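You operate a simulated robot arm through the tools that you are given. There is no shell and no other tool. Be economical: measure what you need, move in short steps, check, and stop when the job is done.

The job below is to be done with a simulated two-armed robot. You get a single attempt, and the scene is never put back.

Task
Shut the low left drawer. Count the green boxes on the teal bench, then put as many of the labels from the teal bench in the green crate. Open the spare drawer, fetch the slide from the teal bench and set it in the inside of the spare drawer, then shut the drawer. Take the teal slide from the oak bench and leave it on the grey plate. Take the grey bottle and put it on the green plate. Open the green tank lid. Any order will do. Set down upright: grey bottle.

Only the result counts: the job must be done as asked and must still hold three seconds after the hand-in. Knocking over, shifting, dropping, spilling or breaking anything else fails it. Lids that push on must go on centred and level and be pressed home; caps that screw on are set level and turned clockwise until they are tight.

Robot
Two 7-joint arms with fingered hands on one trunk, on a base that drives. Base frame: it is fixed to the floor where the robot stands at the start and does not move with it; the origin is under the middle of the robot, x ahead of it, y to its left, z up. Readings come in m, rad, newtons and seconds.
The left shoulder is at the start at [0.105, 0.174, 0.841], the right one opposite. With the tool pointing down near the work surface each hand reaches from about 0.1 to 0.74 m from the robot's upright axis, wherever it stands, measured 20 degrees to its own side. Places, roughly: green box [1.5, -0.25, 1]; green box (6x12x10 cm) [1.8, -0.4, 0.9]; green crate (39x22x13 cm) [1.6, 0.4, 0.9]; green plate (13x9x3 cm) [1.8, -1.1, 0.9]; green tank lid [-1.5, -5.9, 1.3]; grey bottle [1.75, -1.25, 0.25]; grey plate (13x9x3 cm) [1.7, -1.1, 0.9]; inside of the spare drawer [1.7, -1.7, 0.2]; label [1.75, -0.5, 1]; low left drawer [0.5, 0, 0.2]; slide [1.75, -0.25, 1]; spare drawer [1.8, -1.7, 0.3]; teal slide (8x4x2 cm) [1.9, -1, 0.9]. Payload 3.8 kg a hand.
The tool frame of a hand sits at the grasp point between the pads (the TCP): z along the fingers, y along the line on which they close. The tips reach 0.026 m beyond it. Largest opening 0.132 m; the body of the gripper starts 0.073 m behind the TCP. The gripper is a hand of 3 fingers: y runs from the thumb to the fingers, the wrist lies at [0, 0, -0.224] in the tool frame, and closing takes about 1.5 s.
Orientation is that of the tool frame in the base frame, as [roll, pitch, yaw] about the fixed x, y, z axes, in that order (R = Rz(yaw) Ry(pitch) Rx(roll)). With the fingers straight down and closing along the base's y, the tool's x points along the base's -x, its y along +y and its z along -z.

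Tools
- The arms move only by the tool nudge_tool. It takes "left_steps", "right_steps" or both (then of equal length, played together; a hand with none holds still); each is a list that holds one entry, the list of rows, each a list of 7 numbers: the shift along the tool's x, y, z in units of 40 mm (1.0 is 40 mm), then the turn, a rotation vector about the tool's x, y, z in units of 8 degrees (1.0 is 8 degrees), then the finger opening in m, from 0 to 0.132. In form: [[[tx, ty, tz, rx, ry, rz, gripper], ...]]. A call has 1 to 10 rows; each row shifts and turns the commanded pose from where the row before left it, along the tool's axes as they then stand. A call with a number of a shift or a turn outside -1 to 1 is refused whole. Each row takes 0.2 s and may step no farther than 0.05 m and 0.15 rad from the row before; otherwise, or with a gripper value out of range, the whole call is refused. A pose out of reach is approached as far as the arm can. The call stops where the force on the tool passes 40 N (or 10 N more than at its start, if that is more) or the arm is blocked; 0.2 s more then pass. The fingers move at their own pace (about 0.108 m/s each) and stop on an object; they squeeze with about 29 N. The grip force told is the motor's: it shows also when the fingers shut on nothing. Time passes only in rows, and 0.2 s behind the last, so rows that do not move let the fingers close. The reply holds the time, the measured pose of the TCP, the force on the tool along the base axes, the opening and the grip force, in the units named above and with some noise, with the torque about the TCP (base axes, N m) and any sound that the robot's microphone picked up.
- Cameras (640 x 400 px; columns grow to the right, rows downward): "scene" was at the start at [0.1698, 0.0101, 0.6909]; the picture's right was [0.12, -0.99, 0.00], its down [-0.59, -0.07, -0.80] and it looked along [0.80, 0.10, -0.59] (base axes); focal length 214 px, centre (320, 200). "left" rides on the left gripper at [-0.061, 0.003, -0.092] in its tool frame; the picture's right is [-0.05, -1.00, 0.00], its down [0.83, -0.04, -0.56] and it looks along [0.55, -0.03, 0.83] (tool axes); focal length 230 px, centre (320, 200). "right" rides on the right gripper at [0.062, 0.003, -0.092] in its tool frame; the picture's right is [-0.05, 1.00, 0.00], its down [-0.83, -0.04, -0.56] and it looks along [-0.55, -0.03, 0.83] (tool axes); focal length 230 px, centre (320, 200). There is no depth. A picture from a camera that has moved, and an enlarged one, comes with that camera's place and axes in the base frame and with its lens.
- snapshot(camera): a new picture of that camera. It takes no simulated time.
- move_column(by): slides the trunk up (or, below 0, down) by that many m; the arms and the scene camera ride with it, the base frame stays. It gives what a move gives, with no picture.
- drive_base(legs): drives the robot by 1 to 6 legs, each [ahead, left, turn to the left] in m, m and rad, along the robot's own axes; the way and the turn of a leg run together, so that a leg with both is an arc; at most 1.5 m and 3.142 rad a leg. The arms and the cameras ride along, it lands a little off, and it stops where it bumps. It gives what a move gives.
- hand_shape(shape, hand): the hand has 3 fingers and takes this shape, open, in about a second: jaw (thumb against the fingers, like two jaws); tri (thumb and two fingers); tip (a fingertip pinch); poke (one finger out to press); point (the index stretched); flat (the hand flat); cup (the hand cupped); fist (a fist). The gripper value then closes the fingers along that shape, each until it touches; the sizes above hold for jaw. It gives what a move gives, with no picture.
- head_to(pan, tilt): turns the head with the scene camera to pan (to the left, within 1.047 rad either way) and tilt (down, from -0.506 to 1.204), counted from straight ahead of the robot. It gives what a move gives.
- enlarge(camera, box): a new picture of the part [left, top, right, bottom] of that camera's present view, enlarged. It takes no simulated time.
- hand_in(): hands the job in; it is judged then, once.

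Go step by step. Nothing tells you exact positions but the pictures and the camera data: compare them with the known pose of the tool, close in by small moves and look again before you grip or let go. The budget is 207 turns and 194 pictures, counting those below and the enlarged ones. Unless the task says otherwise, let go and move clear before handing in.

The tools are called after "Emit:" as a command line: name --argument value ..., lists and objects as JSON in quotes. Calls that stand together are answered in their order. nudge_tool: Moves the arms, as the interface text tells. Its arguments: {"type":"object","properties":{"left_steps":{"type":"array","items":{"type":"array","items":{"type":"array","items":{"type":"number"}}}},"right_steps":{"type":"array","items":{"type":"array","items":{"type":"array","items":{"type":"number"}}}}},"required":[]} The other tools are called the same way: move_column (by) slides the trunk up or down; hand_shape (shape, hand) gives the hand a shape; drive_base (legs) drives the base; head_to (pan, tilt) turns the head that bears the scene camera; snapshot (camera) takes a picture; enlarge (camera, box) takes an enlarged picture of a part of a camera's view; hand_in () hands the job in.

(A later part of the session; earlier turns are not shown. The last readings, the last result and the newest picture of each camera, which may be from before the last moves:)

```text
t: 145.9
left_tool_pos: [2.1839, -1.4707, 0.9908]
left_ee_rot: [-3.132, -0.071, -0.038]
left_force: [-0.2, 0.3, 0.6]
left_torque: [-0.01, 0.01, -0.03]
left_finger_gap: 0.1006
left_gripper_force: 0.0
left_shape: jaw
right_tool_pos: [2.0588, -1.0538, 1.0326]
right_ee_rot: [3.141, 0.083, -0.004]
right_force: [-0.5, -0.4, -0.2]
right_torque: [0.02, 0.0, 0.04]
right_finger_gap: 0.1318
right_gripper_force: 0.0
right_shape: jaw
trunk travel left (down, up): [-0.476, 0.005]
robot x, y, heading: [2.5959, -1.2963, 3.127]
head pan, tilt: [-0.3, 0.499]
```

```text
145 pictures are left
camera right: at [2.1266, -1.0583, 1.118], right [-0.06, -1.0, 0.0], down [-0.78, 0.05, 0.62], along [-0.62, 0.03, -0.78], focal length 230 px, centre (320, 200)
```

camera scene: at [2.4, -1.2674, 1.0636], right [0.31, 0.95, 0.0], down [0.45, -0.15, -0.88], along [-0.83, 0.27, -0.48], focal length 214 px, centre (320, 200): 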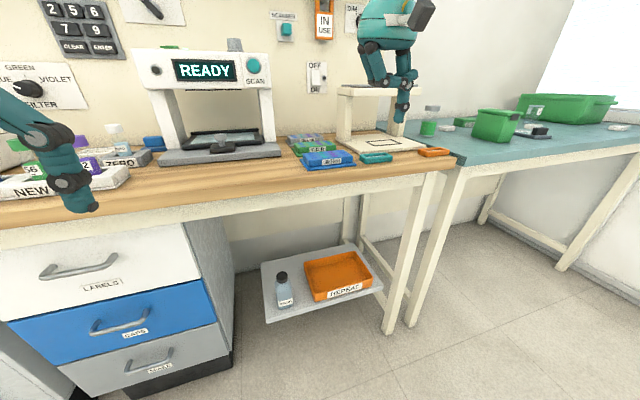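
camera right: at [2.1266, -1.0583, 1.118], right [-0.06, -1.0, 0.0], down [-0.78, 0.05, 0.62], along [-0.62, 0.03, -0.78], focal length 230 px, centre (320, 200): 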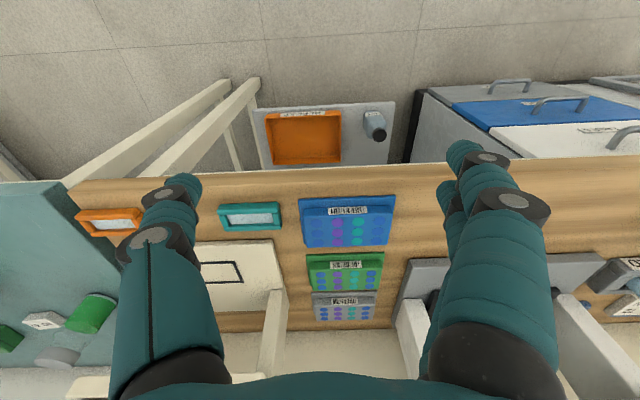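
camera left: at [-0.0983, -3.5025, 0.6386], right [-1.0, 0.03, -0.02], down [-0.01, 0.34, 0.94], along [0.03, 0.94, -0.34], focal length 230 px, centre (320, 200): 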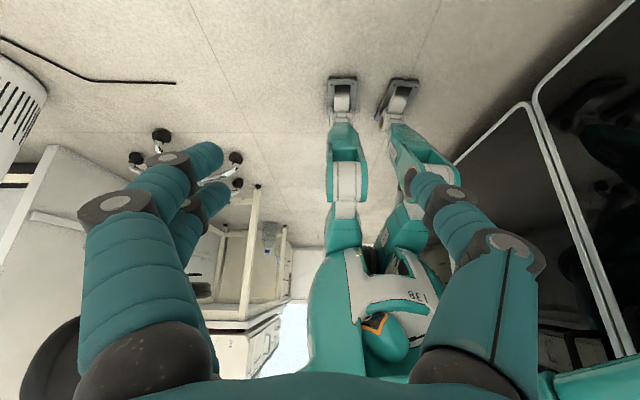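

Positions: teal slide ≈(1.919,-0.953), green plate (1.796,-1.082), grey plate (1.678,-1.084), blue (1.909,-1.084), with the bench front at x≈1.97. I'll pull the left hand up and back, level the right hand and move closer.

Emit:
nudge_tool --left_steps '[[[1, 0, 0, 0, -0.5, 0, 0.1], [1, 0, 0, 0, 0, 0, 0.1], [0.5, 0, -0.9, 0, 0, 0, 0.1], [0, 0, -1, 0, 0, 0, 0.1], [0, 0, -1, 0, 0, 0, 0.1]]]' --right_steps '[[[1, 0, 0, 0, 0.58, 0, 0.13], [0.5, 0, 0, 0, 0, 0, 0.13], [0, 0, 0, 0, 0, 0, 0.13], [0, 0, 0, 0, 0, 0, 0.13], [0, 0, 0, 0, 0, 0, 0.13]]]'

Emit:
drive_base --legs '[[0.26, 0, 0.015]]'

Emit:
snapshot --camera "right"

```text
t: 147.1
left_tool_pos: [2.2861, -1.4728, 1.1091]
left_ee_rot: [-3.131, -0.002, -0.037]
left_force: [-0.2, 0.3, 0.0]
left_torque: [0.01, 0.03, 0.0]
left_finger_gap: 0.1004
left_gripper_force: 0.0
left_shape: jaw
right_tool_pos: [2.118, -1.0514, 1.0285]
right_ee_rot: [3.141, 0.002, -0.005]
right_force: [-0.8, -0.3, 0.0]
right_torque: [-0.01, -0.01, 0.03]
right_finger_gap: 0.1301
right_gripper_force: 0.0
right_shape: jaw
trunk travel left (down, up): [-0.476, 0.005]
robot x, y, heading: [2.5954, -1.2931, 3.127]
head pan, tilt: [-0.3, 0.499]
```

```text
t: 148.9
left_tool_pos: [2.0323, -1.474, 1.1098]
left_ee_rot: [-3.129, 0.0, -0.023]
left_force: [0.0, 0.6, 0.1]
left_torque: [-0.03, 0.05, 0.01]
left_finger_gap: 0.1003
left_gripper_force: 0.0
left_shape: jaw
right_tool_pos: [1.8563, -1.0568, 1.0289]
right_ee_rot: [3.141, 0.001, 0.008]
right_force: [0.0, -0.4, 0.3]
right_torque: [0.02, -0.03, 0.0]
right_finger_gap: 0.1301
right_gripper_force: 0.1
right_shape: jaw
trunk travel left (down, up): [-0.476, 0.005]
robot x, y, heading: [2.3379, -1.2899, 3.14]
head pan, tilt: [-0.3, 0.499]
```

```text
144 pictures are left
camera right: at [1.919, -1.0601, 1.1198], right [-0.04, -1.0, 0.0], down [-0.83, 0.04, 0.56], along [-0.56, 0.02, -0.83], focal length 230 px, centre (320, 200)
```

right: 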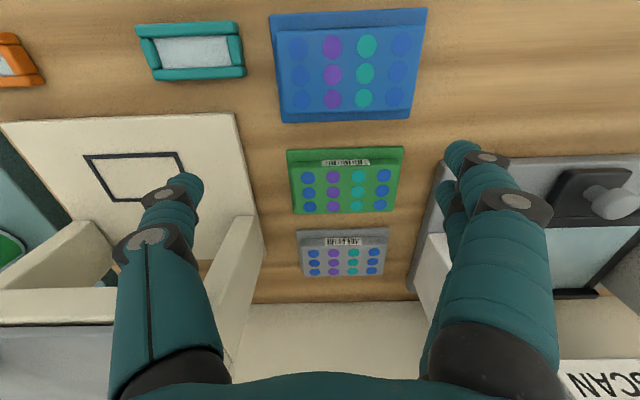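

The right hand is now above. I'll shift over the teal slide, set the opening to 0.108 and go partway down.

Emit:
nudge_tool --right_steps '[[[0.8, -0.6, 0, 0, 0, 0, 0.108], [0.74, -0.7, 0, 0, 0, 0, 0.108], [0, -0.7, 0, 0, 0, 0, 0.108], [0, -0.64, 0, 0, 0, 0, 0.108], [0, 0, 1, 0, 0, 0, 0.108], [0, 0, 0.8, 0, 0, 0, 0.108]]]'

Emit:
snapshot --camera "right"

Emit:
snapshot --camera "scene"

```text
t: 150.3
left_tool_pos: [2.0319, -1.4747, 1.1088]
left_ee_rot: [-3.129, -0.002, -0.023]
left_force: [0.5, 0.2, 0.2]
left_torque: [-0.03, -0.01, -0.01]
left_finger_gap: 0.1002
left_gripper_force: 0.1
left_shape: jaw
right_tool_pos: [1.9188, -0.9483, 0.9557]
right_ee_rot: [-3.141, 0.001, 0.009]
right_force: [1.2, -0.7, -0.3]
right_torque: [-0.02, -0.01, -0.01]
right_finger_gap: 0.108
right_gripper_force: 0.1
right_shape: jaw
trunk travel left (down, up): [-0.476, 0.005]
robot x, y, heading: [2.3404, -1.2929, 3.14]
head pan, tilt: [-0.3, 0.499]
```

```text
143 pictures are left
camera right: at [1.9798, -0.9526, 1.0465], right [-0.04, -1.0, 0.0], down [-0.83, 0.04, 0.56], along [-0.56, 0.02, -0.83], focal length 230 px, centre (320, 200)
```

right: 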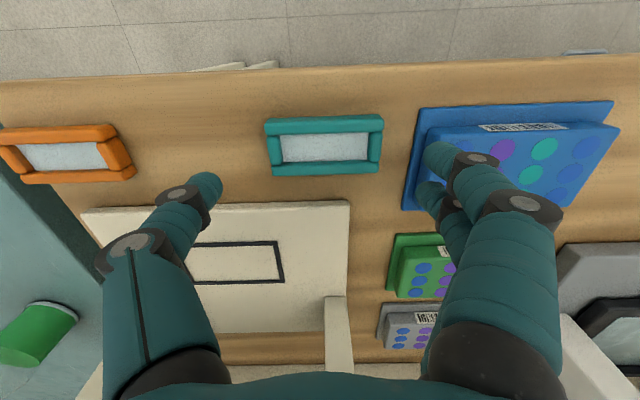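

```text
142 pictures are left
camera scene: at [2.1428, -1.2677, 1.0635], right [0.3, 0.95, 0.0], down [0.46, -0.14, -0.88], along [-0.84, 0.26, -0.48], focal length 214 px, centre (320, 200)
```

scene: 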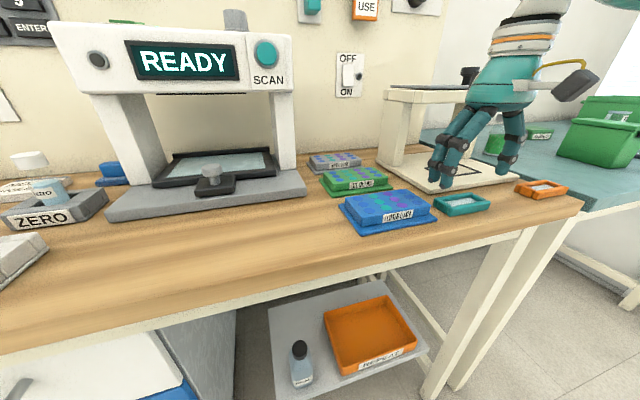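

The gap beside the blue plate is tight at about 24 mm. I'll rotate the hand 90° to grip across the 4 cm width instead, raising it first.

Emit:
nudge_tool --right_steps '[[[0, 0, -1, 0, 0, -1, 0.108], [0, 0, 0, 0, 0, -1, 0.108], [0, 0, 0, 0, 0, -1, 0.108], [0, 0, 0, 0, 0, -1, 0.108], [0, 0, 0, 0, 0, -1, 0.08], [0, 0, 0, 0, 0, -1, 0.08]]]'

Emit:
nudge_tool --right_steps '[[[0, 0, 0, 0, 0, -1, 0.08], [0, 0, 0, 0, 0, -1, 0.08], [0, 0, 0, 0, 0, -1, 0.08], [0, 0, 0, 0, 0, -1, 0.08], [0, 0, 0, 0, 0, -1, 0.08], [0, 0, 0, 0, 0, -0.25, 0.08]]]'

Emit:
snapshot --camera "right"

```text
t: 151.7
left_tool_pos: [2.032, -1.4741, 1.1077]
left_ee_rot: [-3.13, -0.001, -0.024]
left_force: [0.4, 0.2, 0.1]
left_torque: [0.0, -0.03, 0.03]
left_finger_gap: 0.1001
left_gripper_force: 0.1
left_shape: jaw
right_tool_pos: [1.9193, -0.9498, 0.9972]
right_ee_rot: [-3.141, -0.001, 0.849]
right_force: [-0.2, 0.7, 0.0]
right_torque: [0.01, 0.02, 0.0]
right_finger_gap: 0.0806
right_gripper_force: 0.0
right_shape: jaw
trunk travel left (down, up): [-0.476, 0.005]
robot x, y, heading: [2.3406, -1.2952, 3.139]
head pan, tilt: [-0.3, 0.499]
```

```text
t: 153.1
left_tool_pos: [2.0317, -1.475, 1.1082]
left_ee_rot: [-3.132, -0.002, -0.024]
left_force: [0.0, 0.4, -0.1]
left_torque: [0.0, -0.02, 0.0]
left_finger_gap: 0.0999
left_gripper_force: 0.2
left_shape: jaw
right_tool_pos: [1.9173, -0.9506, 0.9971]
right_ee_rot: [-3.141, 0.0, 1.582]
right_force: [0.3, 0.2, 0.3]
right_torque: [0.01, -0.01, 0.0]
right_finger_gap: 0.0806
right_gripper_force: 0.0
right_shape: jaw
trunk travel left (down, up): [-0.476, 0.005]
robot x, y, heading: [2.3391, -1.2936, 3.141]
head pan, tilt: [-0.3, 0.499]
```

```text
141 pictures are left
camera right: at [1.9207, -0.8897, 1.0878], right [1.0, -0.04, 0.0], down [-0.03, -0.83, 0.55], along [-0.02, -0.55, -0.83], focal length 230 px, centre (320, 200)
```

right: 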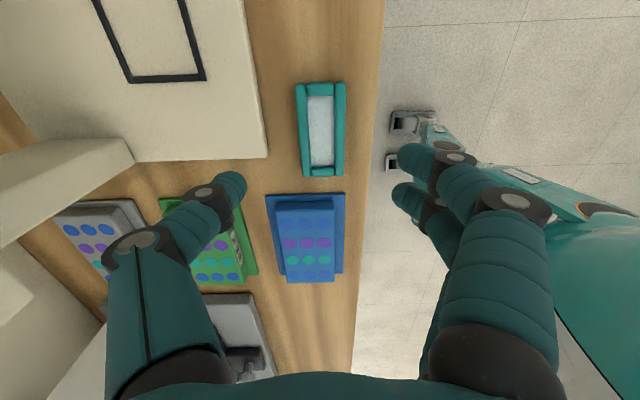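

Aligned. I'll narrow the opening to 0.056 and descend toward the slide.

Emit:
nudge_tool --right_steps '[[[0, 0.1, 0.7, 0, 0, 0, 0.056], [0, 0, 0.7, 0, 0, 0, 0.056], [0, 0, 0.6, 0, 0, 0, 0.056], [0, 0, 0, 0, 0, 0, 0.056]]]'

Emit:
snapshot --camera "right"

Emit:
enlarge --camera "scene" --box '[380, 130, 580, 250]'

```text
t: 154.1
left_tool_pos: [2.032, -1.4744, 1.1086]
left_ee_rot: [-3.13, -0.002, -0.024]
left_force: [-0.6, 0.1, 0.2]
left_torque: [0.0, 0.06, -0.03]
left_finger_gap: 0.1002
left_gripper_force: 0.1
left_shape: jaw
right_tool_pos: [1.9225, -0.9506, 0.9159]
right_ee_rot: [-3.14, -0.001, 1.58]
right_force: [-0.6, 0.3, 0.7]
right_torque: [-0.01, 0.0, 0.0]
right_finger_gap: 0.0563
right_gripper_force: 0.1
right_shape: jaw
trunk travel left (down, up): [-0.476, 0.005]
robot x, y, heading: [2.3401, -1.2938, 3.143]
head pan, tilt: [-0.3, 0.499]
```

```text
140 pictures are left
camera right: at [1.9247, -0.8907, 1.0061], right [1.0, -0.04, 0.0], down [-0.04, -0.83, 0.55], along [-0.03, -0.55, -0.83], focal length 230 px, centre (320, 200)
```

right: 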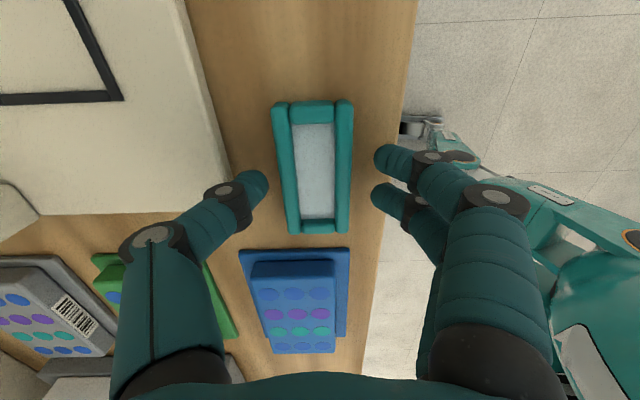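

```text
3.20 times, centred on (480, 190) of scene
camera zoom: at [2.1428, -1.268, 1.0636], right [0.3, 0.95, 0.0], down [0.46, -0.14, -0.88], along [-0.84, 0.26, -0.48], focal length 686 px, centre (-192, 232)
```

zoom: 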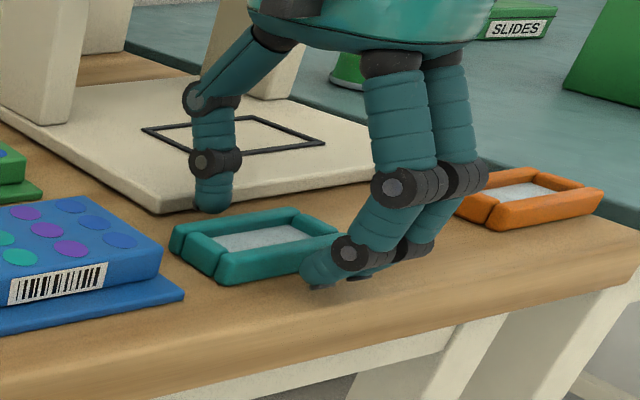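

Fingers straddle the slide. I'll descend 14 mm more and close.

Emit:
nudge_tool --right_steps '[[[0, -0.08, 0.2, 0, 0, 0, 0.056], [0, 0, 0.15, 0, 0, 0, 0.056], [0, 0, 0, 0, 0, 0, 0.03], [0, 0, 0, 0, 0, 0, 0.02], [0, 0, 0, 0, 0, 0, 0.02], [0, 0, 0, 0, 0, 0, 0.02], [0, 0, 0, 0, 0, 0, 0.02]]]'

Emit:
enlarge --camera "scene" --box '[380, 130, 580, 250]'

```text
t: 155.6
left_tool_pos: [2.033, -1.4756, 1.1088]
left_ee_rot: [-3.129, -0.003, -0.025]
left_force: [0.2, 1.0, -0.5]
left_torque: [-0.05, 0.03, 0.0]
left_finger_gap: 0.1002
left_gripper_force: 0.2
left_shape: jaw
right_tool_pos: [1.9187, -0.9508, 0.9054]
right_ee_rot: [-3.136, -0.002, 1.578]
right_force: [9.5, -0.4, 25.2]
right_torque: [-0.04, -1.05, -0.05]
right_finger_gap: 0.0384
right_gripper_force: 29.7
right_shape: jaw
trunk travel left (down, up): [-0.476, 0.005]
robot x, y, heading: [2.3407, -1.2928, 3.144]
head pan, tilt: [-0.3, 0.499]
stopped in row 7 (right hand): the force on the tool passed its limit at 40 N (the readings are from after the stop); the commanded pose is now the measured one
```

```text
3.20 times, centred on (480, 190) of scene
camera zoom: at [2.1444, -1.2687, 1.0635], right [0.3, 0.95, 0.0], down [0.46, -0.14, -0.88], along [-0.84, 0.26, -0.48], focal length 686 px, centre (-192, 232)
```

zoom: 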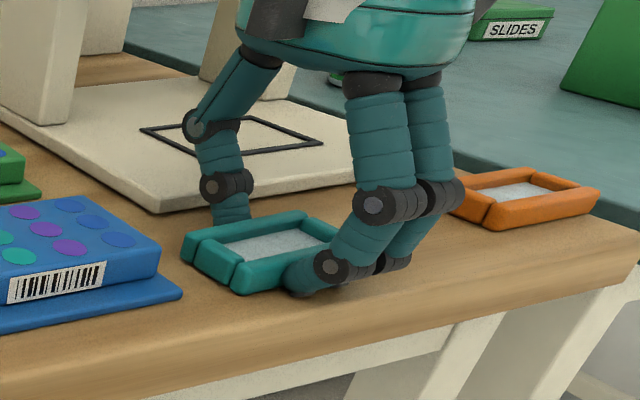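

Gripped (gap 0.038). Lifting now.

Emit:
nudge_tool --right_steps '[[[0, 0, -0.2, 0, 0, 0, 0.02], [0, 0, -0.6, 0, 0, 0, 0.02], [0, 0, -1, 0, 0, 0, 0.02], [0, 0, -1, 0, 0, 0, 0.02]]]'

Emit:
snapshot --camera "right"

```text
t: 156.6
left_tool_pos: [2.0331, -1.4756, 1.1089]
left_ee_rot: [-3.13, 0.0, -0.024]
left_force: [0.2, -0.7, -0.2]
left_torque: [-0.02, 0.04, 0.04]
left_finger_gap: 0.1001
left_gripper_force: 0.1
left_shape: jaw
right_tool_pos: [1.92, -0.9506, 1.0181]
right_ee_rot: [-3.139, -0.001, 1.579]
right_force: [0.2, -0.3, -0.6]
right_torque: [-0.02, 0.03, 0.0]
right_finger_gap: 0.0371
right_gripper_force: 29.2
right_shape: jaw
trunk travel left (down, up): [-0.476, 0.005]
robot x, y, heading: [2.3416, -1.297, 3.143]
head pan, tilt: [-0.3, 0.499]
```

```text
137 pictures are left
camera right: at [1.9227, -0.8911, 1.1092], right [1.0, -0.04, 0.0], down [-0.03, -0.83, 0.55], along [-0.03, -0.55, -0.83], focal length 230 px, centre (320, 200)
```

right: 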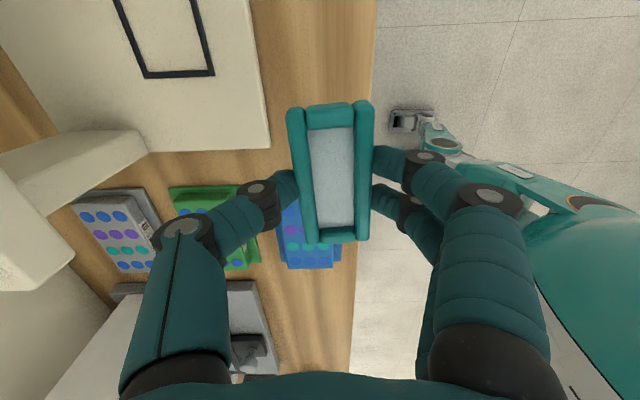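

Held well. The white frame beside the grey plate is tight, so I'll turn the hand back to yaw 0 before moving over.

Emit:
nudge_tool --right_steps '[[[0, 0, 0, 0, 0, 1, 0.02], [0, 0, 0, 0, 0, 1, 0.02], [0, 0, 0, 0, 0, 1, 0.02], [0, 0, 0, 0, 0, 1, 0.02], [0, 0, 0, 0, 0, 1, 0.02], [0, 0, 0, 0, 0, 1, 0.02], [0, 0, 0, 0, 0, 1, 0.02], [0, 0, 0, 0, 0, 1, 0.02], [0, 0, 0, 0, 0, 1, 0.02], [0, 0, 0, 0, 0, 1, 0.02]]]'

Emit:
nudge_tool --right_steps '[[[0, 0.8, 0, 0, 0, 1, 0.02], [0, 0.8, 0, 0, 0, 0.25, 0.02], [0, 0.8, 0, 0, 0, 0, 0.02], [0, 0.85, 0, 0, 0, 0, 0.02], [-0.8, 0, 0, 0, 0, 0, 0.02], [-0.8, 0, 0, 0, 0, 0, 0.02], [-0.8, 0, 0, 0, 0, 0, 0.02]]]'

Emit:
snapshot --camera "right"

Emit:
snapshot --camera "scene"

```text
t: 158.8
left_tool_pos: [2.0322, -1.4737, 1.1099]
left_ee_rot: [-3.13, -0.002, -0.024]
left_force: [0.3, 0.1, -0.4]
left_torque: [0.01, -0.02, 0.01]
left_finger_gap: 0.1004
left_gripper_force: 0.1
left_shape: jaw
right_tool_pos: [1.9185, -0.9504, 1.0145]
right_ee_rot: [-3.14, 0.005, 0.18]
right_force: [-0.5, -0.8, 0.1]
right_torque: [-0.04, -0.04, 0.0]
right_finger_gap: 0.0373
right_gripper_force: 29.2
right_shape: jaw
trunk travel left (down, up): [-0.476, 0.005]
robot x, y, heading: [2.3376, -1.2958, 3.137]
head pan, tilt: [-0.3, 0.499]
```

```text
t: 160.4
left_tool_pos: [2.0319, -1.4752, 1.1094]
left_ee_rot: [-3.128, -0.001, -0.024]
left_force: [0.9, 0.8, 0.5]
left_torque: [0.0, 0.02, -0.01]
left_finger_gap: 0.1002
left_gripper_force: 0.2
left_shape: jaw
right_tool_pos: [1.8293, -1.0805, 1.0141]
right_ee_rot: [-3.141, 0.004, 0.01]
right_force: [0.7, -0.7, -1.1]
right_torque: [0.01, -0.02, -0.01]
right_finger_gap: 0.0374
right_gripper_force: 29.1
right_shape: jaw
trunk travel left (down, up): [-0.476, 0.005]
robot x, y, heading: [2.3397, -1.2972, 3.142]
head pan, tilt: [-0.3, 0.499]
```

```text
136 pictures are left
camera right: at [1.8912, -1.0843, 1.104], right [-0.04, -1.0, 0.0], down [-0.83, 0.04, 0.56], along [-0.56, 0.03, -0.83], focal length 230 px, centre (320, 200)
```

right: 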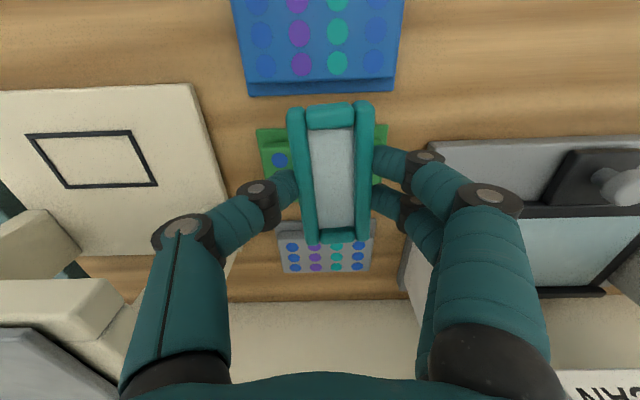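

```text
135 pictures are left
camera scene: at [2.1423, -1.2681, 1.0634], right [0.3, 0.95, 0.0], down [0.46, -0.14, -0.88], along [-0.84, 0.26, -0.48], focal length 214 px, centre (320, 200)
```

scene: 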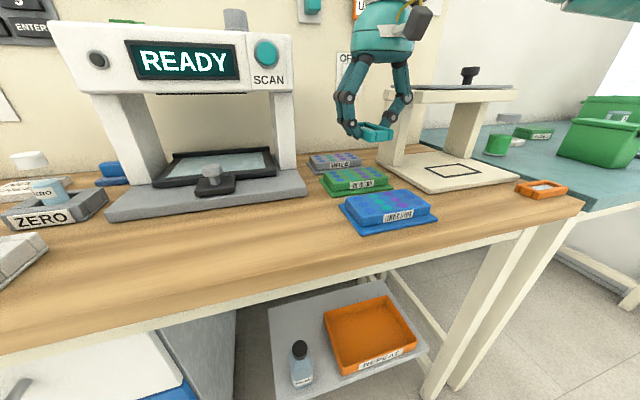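

Moving on over the grey plate.

Emit:
nudge_tool --right_steps '[[[-0.9, 0, 0, 0, 0, 0, 0.02], [-0.95, 0, 0, 0, 0, 0, 0.02], [-0.95, 0, 0, 0, 0, 0, 0.02], [-0.95, 0, 0, 0, 0, 0, 0.02], [0, 0, 0.8, 0, 0, 0, 0.02]]]'

Emit:
snapshot --camera "right"

Emit:
enlarge --camera "scene" --box '[280, 60, 460, 220]'

```text
t: 161.6
left_tool_pos: [2.0311, -1.4715, 1.1093]
left_ee_rot: [-3.131, -0.004, -0.025]
left_force: [0.4, -0.4, 0.0]
left_torque: [-0.03, -0.02, 0.0]
left_finger_gap: 0.1004
left_gripper_force: 0.2
left_shape: jaw
right_tool_pos: [1.6875, -1.0752, 0.9817]
right_ee_rot: [-3.141, 0.004, 0.009]
right_force: [-0.5, 0.4, -0.6]
right_torque: [-0.02, -0.02, 0.01]
right_finger_gap: 0.0367
right_gripper_force: 28.7
right_shape: jaw
right hand out of reach, approached as far as the arm can: row 4
trunk travel left (down, up): [-0.476, 0.005]
robot x, y, heading: [2.3396, -1.2942, 3.139]
head pan, tilt: [-0.3, 0.499]
```

```text
134 pictures are left
camera right: at [1.7503, -1.0801, 1.0723], right [-0.04, -1.0, 0.0], down [-0.83, 0.04, 0.56], along [-0.56, 0.02, -0.83], focal length 230 px, centre (320, 200)
```

right: 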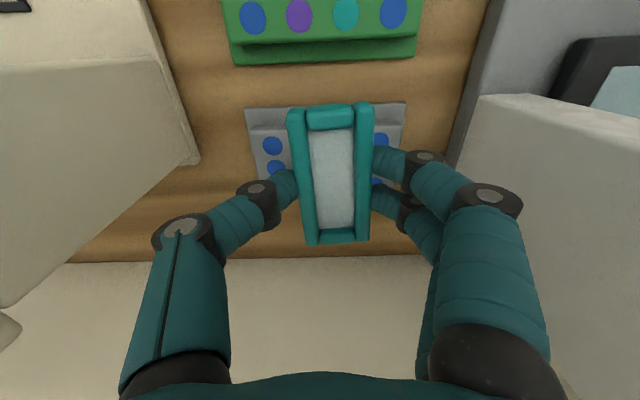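

```text
2.50 times, centred on (370, 140) of scene
camera zoom: at [2.142, -1.2655, 1.0631], right [0.3, 0.95, 0.0], down [0.46, -0.14, -0.88], along [-0.84, 0.26, -0.48], focal length 536 px, centre (195, 350)
```

zoom: 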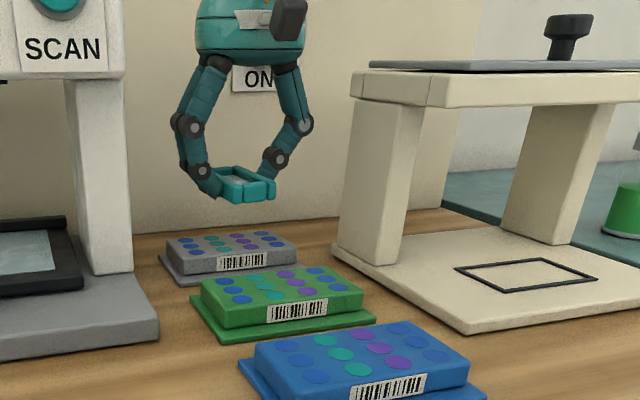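

Clearances are good. The slide needs about 18 mm more toward the wall; I'll creep the base forward 2 cm.

Emit:
drive_base --legs '[[0.02, 0, 0]]'

Emit:
nudge_tool --right_steps '[[[0, 0, 0.6, 0, 0, 0, 0.02], [0, 0, 0.4, 0, 0, 0, 0.02]]]'

Emit:
snapshot --camera "right"

Emit:
enlarge --camera "scene" --box '[280, 60, 460, 220]'

```text
t: 162.4
left_tool_pos: [2.0144, -1.475, 1.1109]
left_ee_rot: [-3.129, 0.001, -0.023]
left_force: [0.5, -0.2, 0.3]
left_torque: [0.0, -0.04, 0.03]
left_finger_gap: 0.1002
left_gripper_force: 0.0
left_shape: jaw
right_tool_pos: [1.6712, -1.0785, 0.9854]
right_ee_rot: [-3.14, 0.006, 0.005]
right_force: [0.6, 0.0, 0.2]
right_torque: [0.03, 0.02, -0.01]
right_finger_gap: 0.0369
right_gripper_force: 29.0
right_shape: jaw
trunk travel left (down, up): [-0.476, 0.005]
robot x, y, heading: [2.3194, -1.2924, 3.14]
head pan, tilt: [-0.3, 0.499]
```

```text
t: 163.0
left_tool_pos: [2.0105, -1.4743, 1.1085]
left_ee_rot: [-3.128, -0.001, -0.026]
left_force: [0.2, 0.4, 1.0]
left_torque: [0.02, -0.01, -0.02]
left_finger_gap: 0.1003
left_gripper_force: 0.1
left_shape: jaw
right_tool_pos: [1.6697, -1.0784, 0.9417]
right_ee_rot: [-3.139, 0.004, 0.007]
right_force: [0.0, 0.5, 0.7]
right_torque: [0.02, -0.02, -0.02]
right_finger_gap: 0.0373
right_gripper_force: 29.3
right_shape: jaw
trunk travel left (down, up): [-0.476, 0.005]
robot x, y, heading: [2.3208, -1.2945, 3.138]
head pan, tilt: [-0.3, 0.499]
```

```text
132 pictures are left
camera right: at [1.7318, -1.0825, 1.0326], right [-0.04, -1.0, 0.0], down [-0.83, 0.04, 0.56], along [-0.56, 0.03, -0.83], focal length 230 px, centre (320, 200)
```

right: 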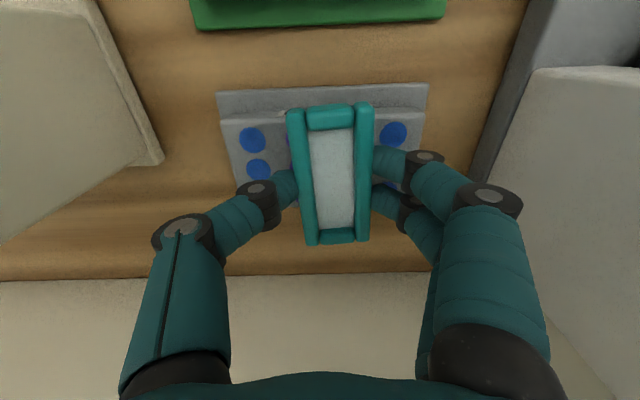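

```text
2.50 times, centred on (370, 140) of scene
camera zoom: at [2.1228, -1.2679, 1.0634], right [0.3, 0.95, 0.0], down [0.46, -0.14, -0.88], along [-0.84, 0.26, -0.48], focal length 536 px, centre (195, 350)
```

zoom: 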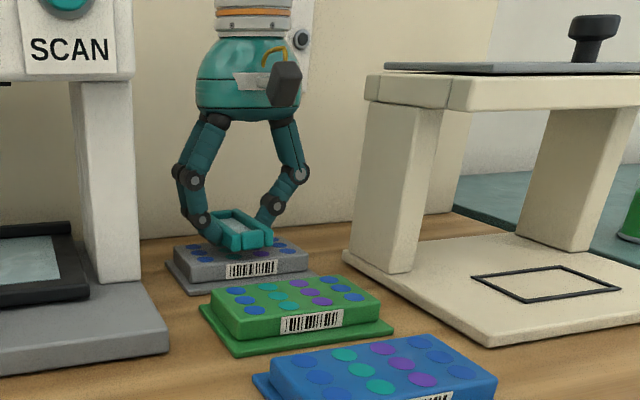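

Centred. I'll lower gently until contact, then release.

Emit:
nudge_tool --right_steps '[[[-0.1, 0, 0.1, 0, 0, 0, 0.02], [0, 0, 0.1, 0, 0, 0, 0.02]]]'

Emit:
enlarge --camera "scene" --box '[310, 100, 400, 190]'

```text
t: 163.6
left_tool_pos: [2.0129, -1.4742, 1.1094]
left_ee_rot: [-3.13, -0.002, -0.025]
left_force: [-0.2, 0.0, 0.2]
left_torque: [0.02, 0.04, 0.0]
left_finger_gap: 0.1003
left_gripper_force: 0.1
left_shape: jaw
right_tool_pos: [1.6681, -1.0783, 0.935]
right_ee_rot: [-3.139, 0.004, 0.008]
right_force: [-0.6, -0.6, -0.9]
right_torque: [0.01, -0.01, 0.03]
right_finger_gap: 0.0373
right_gripper_force: 29.1
right_shape: jaw
trunk travel left (down, up): [-0.476, 0.005]
robot x, y, heading: [2.317, -1.2975, 3.141]
head pan, tilt: [-0.3, 0.499]
```

```text
4.44 times, centred on (355, 145) of scene
camera zoom: at [2.123, -1.2676, 1.0635], right [0.3, 0.95, 0.0], down [0.46, -0.14, -0.88], along [-0.84, 0.26, -0.48], focal length 953 px, centre (164, 444)
```

zoom: 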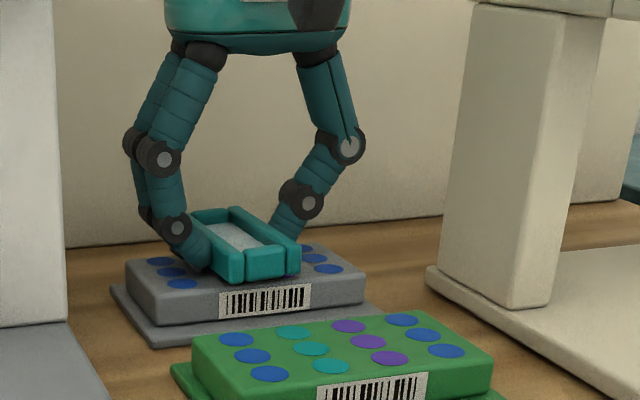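

Emit:
nudge_tool --right_steps '[[[0, 0, 0.08, 0, 0, 0, 0.02], [0, 0, 0.08, 0, 0, 0, 0.02], [0, 0, 0.08, 0, 0, 0, 0.02]]]'

Emit:
enlarge --camera "scene" --box '[310, 100, 400, 190]'

```text
t: 164.4
left_tool_pos: [2.0138, -1.4756, 1.1103]
left_ee_rot: [-3.129, 0.002, -0.025]
left_force: [-0.1, -0.5, 0.1]
left_torque: [0.03, 0.01, 0.03]
left_finger_gap: 0.1003
left_gripper_force: 0.2
left_shape: jaw
right_tool_pos: [1.6699, -1.0795, 0.9301]
right_ee_rot: [-3.141, 0.012, 0.01]
right_force: [0.5, -1.4, 14.4]
right_torque: [-0.46, -0.14, 0.02]
right_finger_gap: 0.037
right_gripper_force: 29.6
right_shape: jaw
right hand out of reach, approached as far as the arm can: row 2
trunk travel left (down, up): [-0.476, 0.005]
robot x, y, heading: [2.319, -1.2909, 3.141]
head pan, tilt: [-0.3, 0.499]
```

```text
4.44 times, centred on (355, 145) of scene
camera zoom: at [2.1242, -1.2682, 1.0643], right [0.3, 0.95, 0.0], down [0.46, -0.14, -0.88], along [-0.84, 0.26, -0.48], focal length 953 px, centre (164, 444)
```

zoom: 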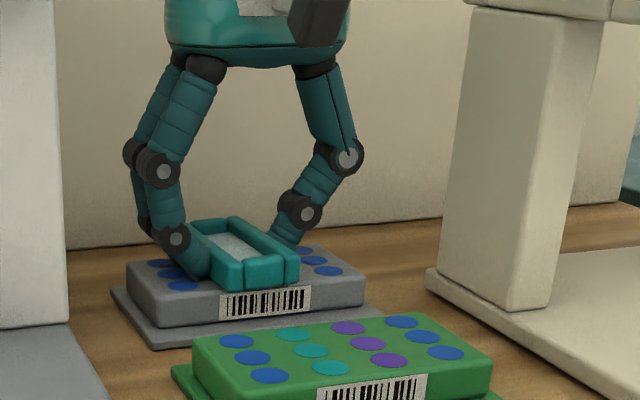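

In contact. Releasing slowly and rising.

Emit:
nudge_tool --right_steps '[[[0, 0, -0.05, 0, 0, 0, 0.045], [0, 0, 0, 0, 0, 0, 0.06], [0, 0, 0, 0, 0, 0, 0.07], [0, 0, -0.3, 0, 0, 0, 0.07], [0, 0, -0.8, 0, 0, 0, 0.07], [0, 0, -1, 0, 0, 0, 0.07], [0, 0, -1, 0, 0, 0, 0.07]]]'

Emit:
enlarge --camera "scene" --box '[300, 100, 440, 200]'

```text
t: 166.0
left_tool_pos: [2.0117, -1.4753, 1.1092]
left_ee_rot: [-3.132, 0.001, -0.025]
left_force: [0.5, 0.2, -0.4]
left_torque: [0.04, 0.02, 0.01]
left_finger_gap: 0.1001
left_gripper_force: 0.0
left_shape: jaw
right_tool_pos: [1.6736, -1.0765, 1.051]
right_ee_rot: [-3.14, 0.005, 0.007]
right_force: [0.6, 0.9, 0.4]
right_torque: [0.03, -0.01, 0.0]
right_finger_gap: 0.0692
right_gripper_force: 0.1
right_shape: jaw
right hand out of reach, approached as far as the arm can: row 7
trunk travel left (down, up): [-0.476, 0.005]
robot x, y, heading: [2.3207, -1.293, 3.14]
head pan, tilt: [-0.3, 0.499]
```

```text
4.00 times, centred on (370, 150) of scene
camera zoom: at [2.1236, -1.2676, 1.0637], right [0.3, 0.95, 0.0], down [0.46, -0.14, -0.88], along [-0.84, 0.26, -0.48], focal length 858 px, centre (120, 400)
```

zoom: 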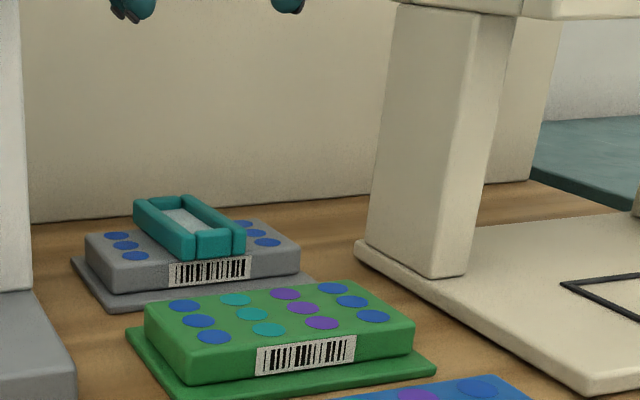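

The teal slide sits on the grey plate. Next is the bottle: retract the hand, back off, and lower the trunk to see the low shelf.

Emit:
nudge_tool --right_steps '[[[0.9, 0, 0, 0, 0, 0, 0.07], [0.9, 0, 0, 0, 0, 0, 0.1], [0.9, 0, 0, 0, 0, 0, 0.1], [0.9, 0, 0, 0, 0, 0, 0.1], [0.9, 0, 0, 0, 0, 0, 0.1], [0.9, 0, 0, 0, 0, 0, 0.1]]]'

Emit:
drive_base --legs '[[-0.28, 0, 0]]'

Emit:
move_column --by -0.4

Emit:
head_to --pan 0 --tilt 0.5

Emit:
snapshot --camera "scene"

```text
t: 167.4
left_tool_pos: [2.0129, -1.4744, 1.1093]
left_ee_rot: [-3.131, -0.001, -0.024]
left_force: [-0.5, -0.1, 0.0]
left_torque: [0.02, 0.0, -0.03]
left_finger_gap: 0.1003
left_gripper_force: 0.0
left_shape: jaw
right_tool_pos: [1.8899, -1.0758, 1.0516]
right_ee_rot: [-3.14, 0.005, 0.006]
right_force: [-0.6, -0.4, -1.2]
right_torque: [-0.01, 0.02, -0.01]
right_finger_gap: 0.0999
right_gripper_force: 0.0
right_shape: jaw
trunk travel left (down, up): [-0.476, 0.005]
robot x, y, heading: [2.3171, -1.2963, 3.141]
head pan, tilt: [-0.3, 0.499]
```

```text
t: 169.4
left_tool_pos: [2.2905, -1.4724, 1.1088]
left_ee_rot: [-3.13, -0.002, -0.033]
left_force: [0.0, 0.4, -0.8]
left_torque: [0.02, 0.02, 0.01]
left_finger_gap: 0.1003
left_gripper_force: 0.1
left_shape: jaw
right_tool_pos: [2.17, -1.0734, 1.0509]
right_ee_rot: [-3.14, 0.004, -0.002]
right_force: [0.1, 0.9, 0.6]
right_torque: [0.03, 0.02, -0.01]
right_finger_gap: 0.0998
right_gripper_force: 0.0
right_shape: jaw
trunk travel left (down, up): [-0.476, 0.005]
robot x, y, heading: [2.6013, -1.2982, 3.132]
head pan, tilt: [-0.3, 0.499]
```

```text
t: 173.2
left_tool_pos: [2.2551, -1.4743, 0.6513]
left_ee_rot: [-3.123, -0.208, -0.033]
left_force: [-0.4, 0.3, 0.4]
left_torque: [0.01, -0.01, 0.01]
left_finger_gap: 0.1002
left_gripper_force: 0.1
left_shape: jaw
right_tool_pos: [2.1706, -1.0749, 0.6512]
right_ee_rot: [-3.141, 0.004, -0.002]
right_force: [-0.1, -0.1, 0.3]
right_torque: [0.01, 0.0, -0.04]
right_finger_gap: 0.0996
right_gripper_force: 0.0
right_shape: jaw
trunk travel left (down, up): [-0.076, 0.405]
robot x, y, heading: [2.6002, -1.2958, 3.13]
head pan, tilt: [-0.3, 0.499]
```

```text
t: 174.0
left_tool_pos: [2.2552, -1.4734, 0.6529]
left_ee_rot: [-3.123, -0.209, -0.035]
left_force: [0.5, 0.2, 0.3]
left_torque: [-0.02, 0.0, -0.02]
left_finger_gap: 0.1002
left_gripper_force: 0.1
left_shape: jaw
right_tool_pos: [2.1701, -1.0737, 0.651]
right_ee_rot: [-3.139, 0.004, -0.002]
right_force: [-0.3, 1.0, -0.4]
right_torque: [0.02, -0.01, -0.02]
right_finger_gap: 0.0998
right_gripper_force: 0.2
right_shape: jaw
trunk travel left (down, up): [-0.076, 0.405]
robot x, y, heading: [2.6004, -1.2986, 3.13]
head pan, tilt: [0.0, 0.499]
```

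```text
127 pictures are left
camera scene: at [2.4148, -1.2948, 0.6236], right [0.01, 1.0, 0.0], down [0.48, -0.01, -0.88], along [-0.88, 0.01, -0.48], focal length 214 px, centre (320, 200)
```

scene: 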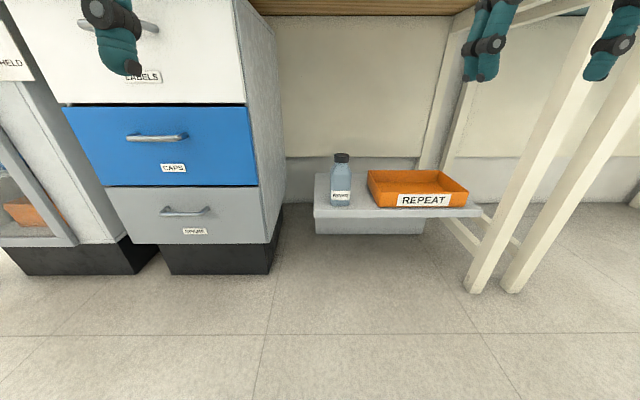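

Bottle estimate: axis ≈(1.835,-1.228), z from 0.31 to 0.45. I'll bring the right hand low and tilt it 45° forward while still back from the bench.

Emit:
nudge_tool --right_steps '[[[0.1, 0.55, 0.96, 0, 0, 0, 0.1], [0.1, 0.55, 0.96, 0, 0, 0, 0.1], [0.1, 0.55, 0.96, 0, 0, 0, 0.1], [0.1, 0.55, 0.96, 0, 0, 0, 0.1], [0.1, 0.55, 0.96, 0, 0, 0, 0.1], [0.1, 0.55, 0.96, 0, 0, 0, 0.1], [0.1, 0.55, 0.96, 0, 0, 0, 0.1]]]'

Emit:
nudge_tool --right_steps '[[[0, 0, 0, 0, -0.95, 0, 0.1], [0, 0, 0, 0, -0.95, 0, 0.1], [0, 0, 0, 0, -0.95, 0, 0.1], [0, 0, 0, 0, -0.95, 0, 0.1], [0, 0, 0, 0, -0.95, 0, 0.1], [0, 0, 0, 0, -0.95, 0, 0.1]]]'

Emit:
drive_base --legs '[[0.24, 0, 0.01]]'

Emit:
snapshot --camera "right"

Emit:
snapshot --camera "scene"

```text
t: 175.6
left_tool_pos: [2.2552, -1.4739, 0.6517]
left_ee_rot: [-3.125, -0.207, -0.034]
left_force: [-0.3, 0.2, 0.1]
left_torque: [0.03, 0.04, -0.01]
left_finger_gap: 0.1006
left_gripper_force: 0.0
left_shape: jaw
right_tool_pos: [2.1962, -1.2321, 0.3816]
right_ee_rot: [-3.14, 0.006, -0.001]
right_force: [-0.3, -0.5, 1.0]
right_torque: [0.0, 0.03, 0.02]
right_finger_gap: 0.0999
right_gripper_force: 0.0
right_shape: jaw
trunk travel left (down, up): [-0.076, 0.405]
robot x, y, heading: [2.6023, -1.2941, 3.126]
head pan, tilt: [0.0, 0.499]
```

```text
t: 177.0
left_tool_pos: [2.2553, -1.4732, 0.6516]
left_ee_rot: [-3.125, -0.209, -0.033]
left_force: [0.9, 0.0, 1.0]
left_torque: [0.02, -0.04, 0.0]
left_finger_gap: 0.1006
left_gripper_force: 0.0
left_shape: jaw
right_tool_pos: [2.1974, -1.2284, 0.3819]
right_ee_rot: [-3.139, 0.802, 0.0]
right_force: [0.2, 0.2, -0.3]
right_torque: [0.01, 0.03, 0.0]
right_finger_gap: 0.0997
right_gripper_force: 0.1
right_shape: jaw
trunk travel left (down, up): [-0.076, 0.405]
robot x, y, heading: [2.6029, -1.2932, 3.131]
head pan, tilt: [0.0, 0.499]
```

```text
t: 178.7
left_tool_pos: [2.046, -1.4771, 0.6509]
left_ee_rot: [-3.129, -0.209, -0.047]
left_force: [-0.2, -0.2, 0.4]
left_torque: [-0.01, -0.02, 0.01]
left_finger_gap: 0.1003
left_gripper_force: 0.0
left_shape: jaw
right_tool_pos: [1.9775, -1.2306, 0.3817]
right_ee_rot: [-3.137, 0.803, 0.01]
right_force: [-0.7, -0.3, 0.8]
right_torque: [0.01, 0.01, 0.03]
right_finger_gap: 0.0997
right_gripper_force: 0.1
right_shape: jaw
trunk travel left (down, up): [-0.076, 0.405]
robot x, y, heading: [2.3804, -1.2938, 3.141]
head pan, tilt: [0.0, 0.499]
stopped in leg 1: the robot was blocked; the commanded pose is now the measured one
```

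```text
126 pictures are left
camera right: at [2.0865, -1.2342, 0.4005], right [-0.03, -1.0, 0.03], down [-0.18, 0.04, 0.98], along [-0.98, 0.02, -0.18], focal length 230 px, centre (320, 200)
```

right: 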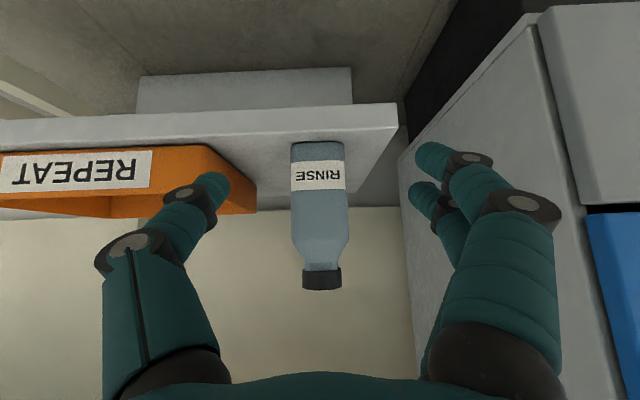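

```text
125 pictures are left
camera scene: at [2.1966, -1.2955, 0.6238], right [0.0, 1.0, 0.0], down [0.48, 0.0, -0.88], along [-0.88, 0.0, -0.48], focal length 214 px, centre (320, 200)
```

scene: 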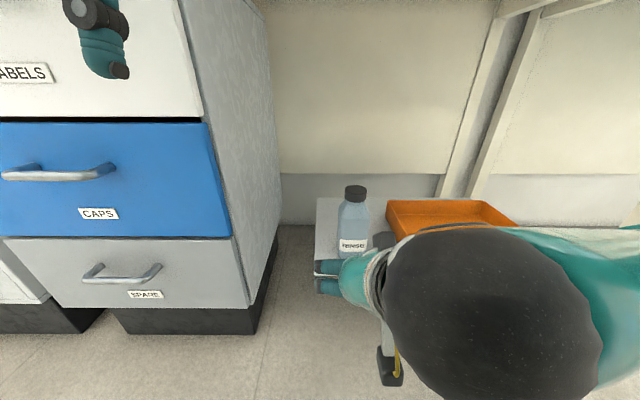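

The base stopped, probably because the left hand brushed something, so I'll pull it back. Bottle spans z 0.30–0.45 at y≈-1.229; I'll approach with a narrow opening to clear the orange tray.

Emit:
nudge_tool --left_steps '[[[1, 0, 0, 0, 0, 0, 0.1], [1, 0, 0, 0, 0, 0, 0.1], [0, 0, 0, 0, 0, 0, 0.1], [0, 0, 0, 0, 0, 0, 0.1]]]' --right_steps '[[[0, 0.1, 0, 0, 0, 0, 0.072], [0, 0, 0, 0, 0, 0, 0.072], [-0.587, 0, 0.672, 0, 0, 0, 0.072], [-0.587, 0, 0.672, 0, 0, 0, 0.072]]]'

Emit:
snapshot --camera "right"

Emit:
snapshot --camera "scene"

```text
t: 179.7
left_tool_pos: [2.0591, -1.4789, 0.6909]
left_ee_rot: [-3.129, -0.214, -0.053]
left_force: [-0.1, 0.5, 0.2]
left_torque: [0.0, 0.0, 0.01]
left_finger_gap: 0.1004
left_gripper_force: 0.1
left_shape: jaw
left hand out of reach, approached as far as the arm can: row 1, 2
right_tool_pos: [1.9032, -1.2355, 0.3781]
right_ee_rot: [-3.138, 0.801, 0.009]
right_force: [-0.9, -0.4, -0.4]
right_torque: [0.0, -0.02, 0.0]
right_finger_gap: 0.0724
right_gripper_force: 0.1
right_shape: jaw
trunk travel left (down, up): [-0.076, 0.405]
robot x, y, heading: [2.3827, -1.2972, 3.14]
head pan, tilt: [0.0, 0.499]
```

```text
124 pictures are left
camera right: at [2.0124, -1.2381, 0.3968], right [-0.03, -1.0, 0.04], down [-0.18, 0.04, 0.98], along [-0.98, 0.02, -0.18], focal length 230 px, centre (320, 200)
```

right: 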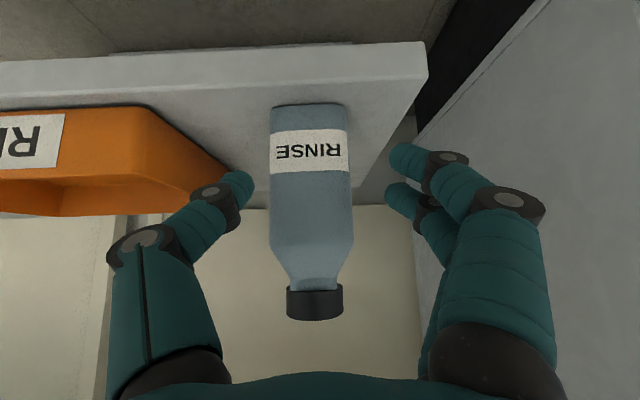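

```text
123 pictures are left
camera scene: at [2.1956, -1.2951, 0.6235], right [0.0, 1.0, 0.0], down [0.48, 0.0, -0.88], along [-0.88, 0.0, -0.48], focal length 214 px, centre (320, 200)
```

scene: 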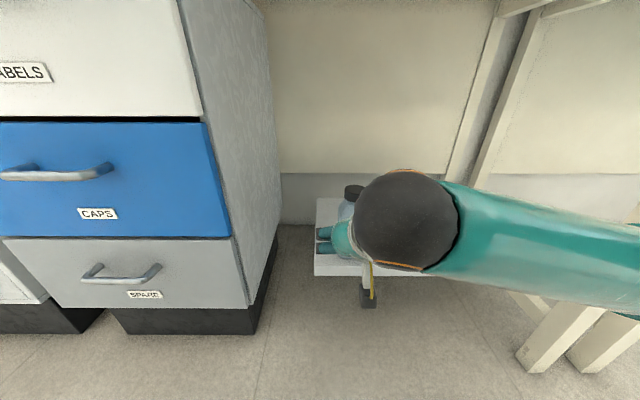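

Bottle is nearly centred between the fingers. Advancing the last 68 mm and closing.

Emit:
nudge_tool --right_steps '[[[-0.565, -0.1, 0.64, 0, 0, 0, 0.072], [-0.565, 0, 0.64, 0, 0, 0, 0.072], [0, 0, 0, 0, 0, 0, 0.072]]]'

Emit:
snapshot --camera "right"

```text
t: 180.5
left_tool_pos: [2.0591, -1.4782, 0.6915]
left_ee_rot: [-3.13, -0.213, -0.053]
left_force: [-0.6, -0.2, 0.7]
left_torque: [0.02, -0.02, -0.02]
left_finger_gap: 0.1002
left_gripper_force: 0.0
left_shape: jaw
right_tool_pos: [1.8366, -1.2306, 0.3748]
right_ee_rot: [-3.137, 0.801, 0.01]
right_force: [-0.4, -0.4, -0.2]
right_torque: [-0.03, 0.02, 0.01]
right_finger_gap: 0.0725
right_gripper_force: 0.0
right_shape: jaw
trunk travel left (down, up): [-0.076, 0.405]
robot x, y, heading: [2.3825, -1.294, 3.14]
head pan, tilt: [0.0, 0.499]
```

```text
122 pictures are left
camera right: at [1.9466, -1.2342, 0.3932], right [-0.03, -1.0, 0.04], down [-0.18, 0.04, 0.98], along [-0.98, 0.02, -0.18], focal length 230 px, centre (320, 200)
```

right: 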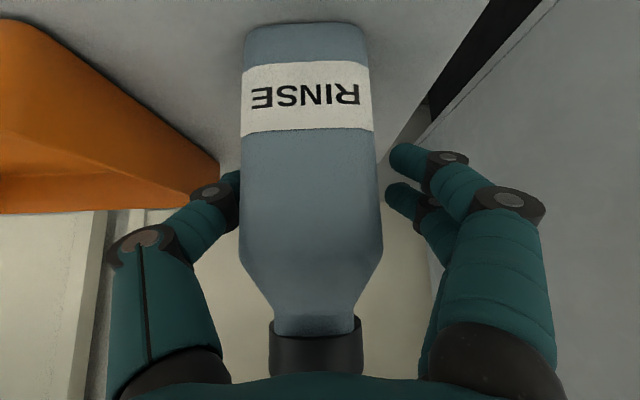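

The bottle is between the fingers. Closing.

Emit:
nudge_tool --right_steps '[[[0, 0, 0, 0, 0, 0, 0.06], [0, 0, 0, 0, 0, 0, 0.05], [0, 0, 0, 0, 0, 0, 0.04], [0, 0, 0, 0, 0, 0, 0.04], [0, 0, 0, 0, 0, 0, 0.04], [0, 0, 0, 0, 0, 0, 0.04]]]'

Emit:
snapshot --camera "right"

```text
t: 181.9
left_tool_pos: [2.0591, -1.4795, 0.6911]
left_ee_rot: [-3.129, -0.213, -0.052]
left_force: [0.5, 1.2, -0.5]
left_torque: [0.02, 0.03, 0.01]
left_finger_gap: 0.1001
left_gripper_force: 0.1
left_shape: jaw
right_tool_pos: [1.8391, -1.2322, 0.375]
right_ee_rot: [-3.139, 0.802, 0.008]
right_force: [-0.4, 0.3, -0.2]
right_torque: [-0.02, -0.02, 0.02]
right_finger_gap: 0.0537
right_gripper_force: 29.1
right_shape: jaw
trunk travel left (down, up): [-0.076, 0.405]
robot x, y, heading: [2.383, -1.2941, 3.141]
head pan, tilt: [0.0, 0.499]
```

```text
121 pictures are left
camera right: at [1.9468, -1.2341, 0.3933], right [-0.03, -1.0, 0.04], down [-0.18, 0.04, 0.98], along [-0.98, 0.02, -0.18], focal length 230 px, centre (320, 200)
```

right: 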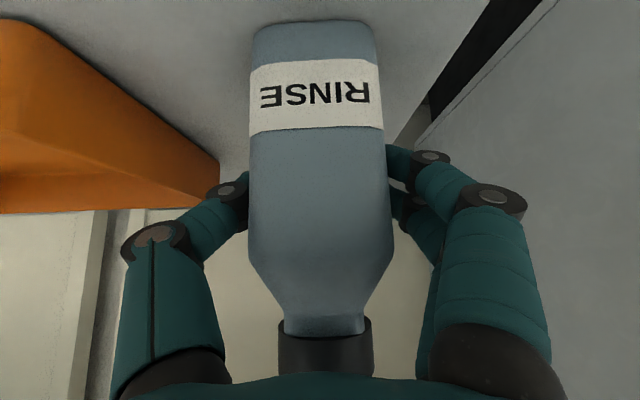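

Gripped at 54 mm. Lifting 4 cm straight up.

Emit:
nudge_tool --right_steps '[[[-0.24, 0, -0.23, 0, 0, 0, 0.04], [-0.36, 0, -0.35, 0, 0, 0, 0.04], [-0.36, 0, -0.35, 0, 0, 0, 0.04]]]'

Emit:
snapshot --camera "right"

```text
t: 182.7
left_tool_pos: [2.0582, -1.4805, 0.6922]
left_ee_rot: [-3.13, -0.213, -0.051]
left_force: [0.1, -0.8, 0.2]
left_torque: [0.04, -0.01, -0.01]
left_finger_gap: 0.1005
left_gripper_force: 0.1
left_shape: jaw
right_tool_pos: [1.8381, -1.2314, 0.4261]
right_ee_rot: [-3.138, 0.801, 0.009]
right_force: [0.9, 0.3, -0.5]
right_torque: [-0.02, -0.03, -0.04]
right_finger_gap: 0.0534
right_gripper_force: 29.0
right_shape: jaw
trunk travel left (down, up): [-0.076, 0.405]
robot x, y, heading: [2.3849, -1.2967, 3.143]
head pan, tilt: [0.0, 0.499]
```

```text
120 pictures are left
camera right: at [1.9463, -1.2351, 0.4461], right [-0.03, -1.0, 0.04], down [-0.18, 0.04, 0.98], along [-0.98, 0.02, -0.18], focal length 230 px, centre (320, 200)
```

right: 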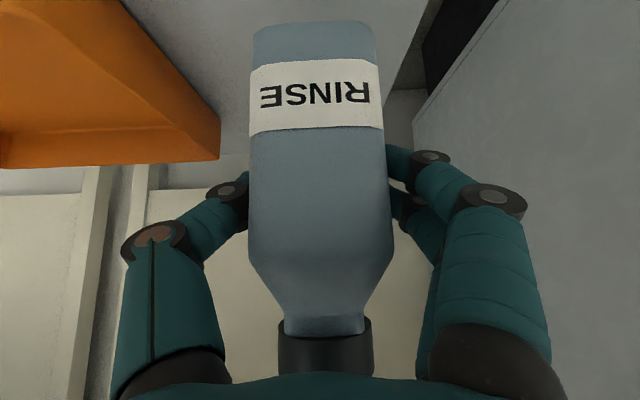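

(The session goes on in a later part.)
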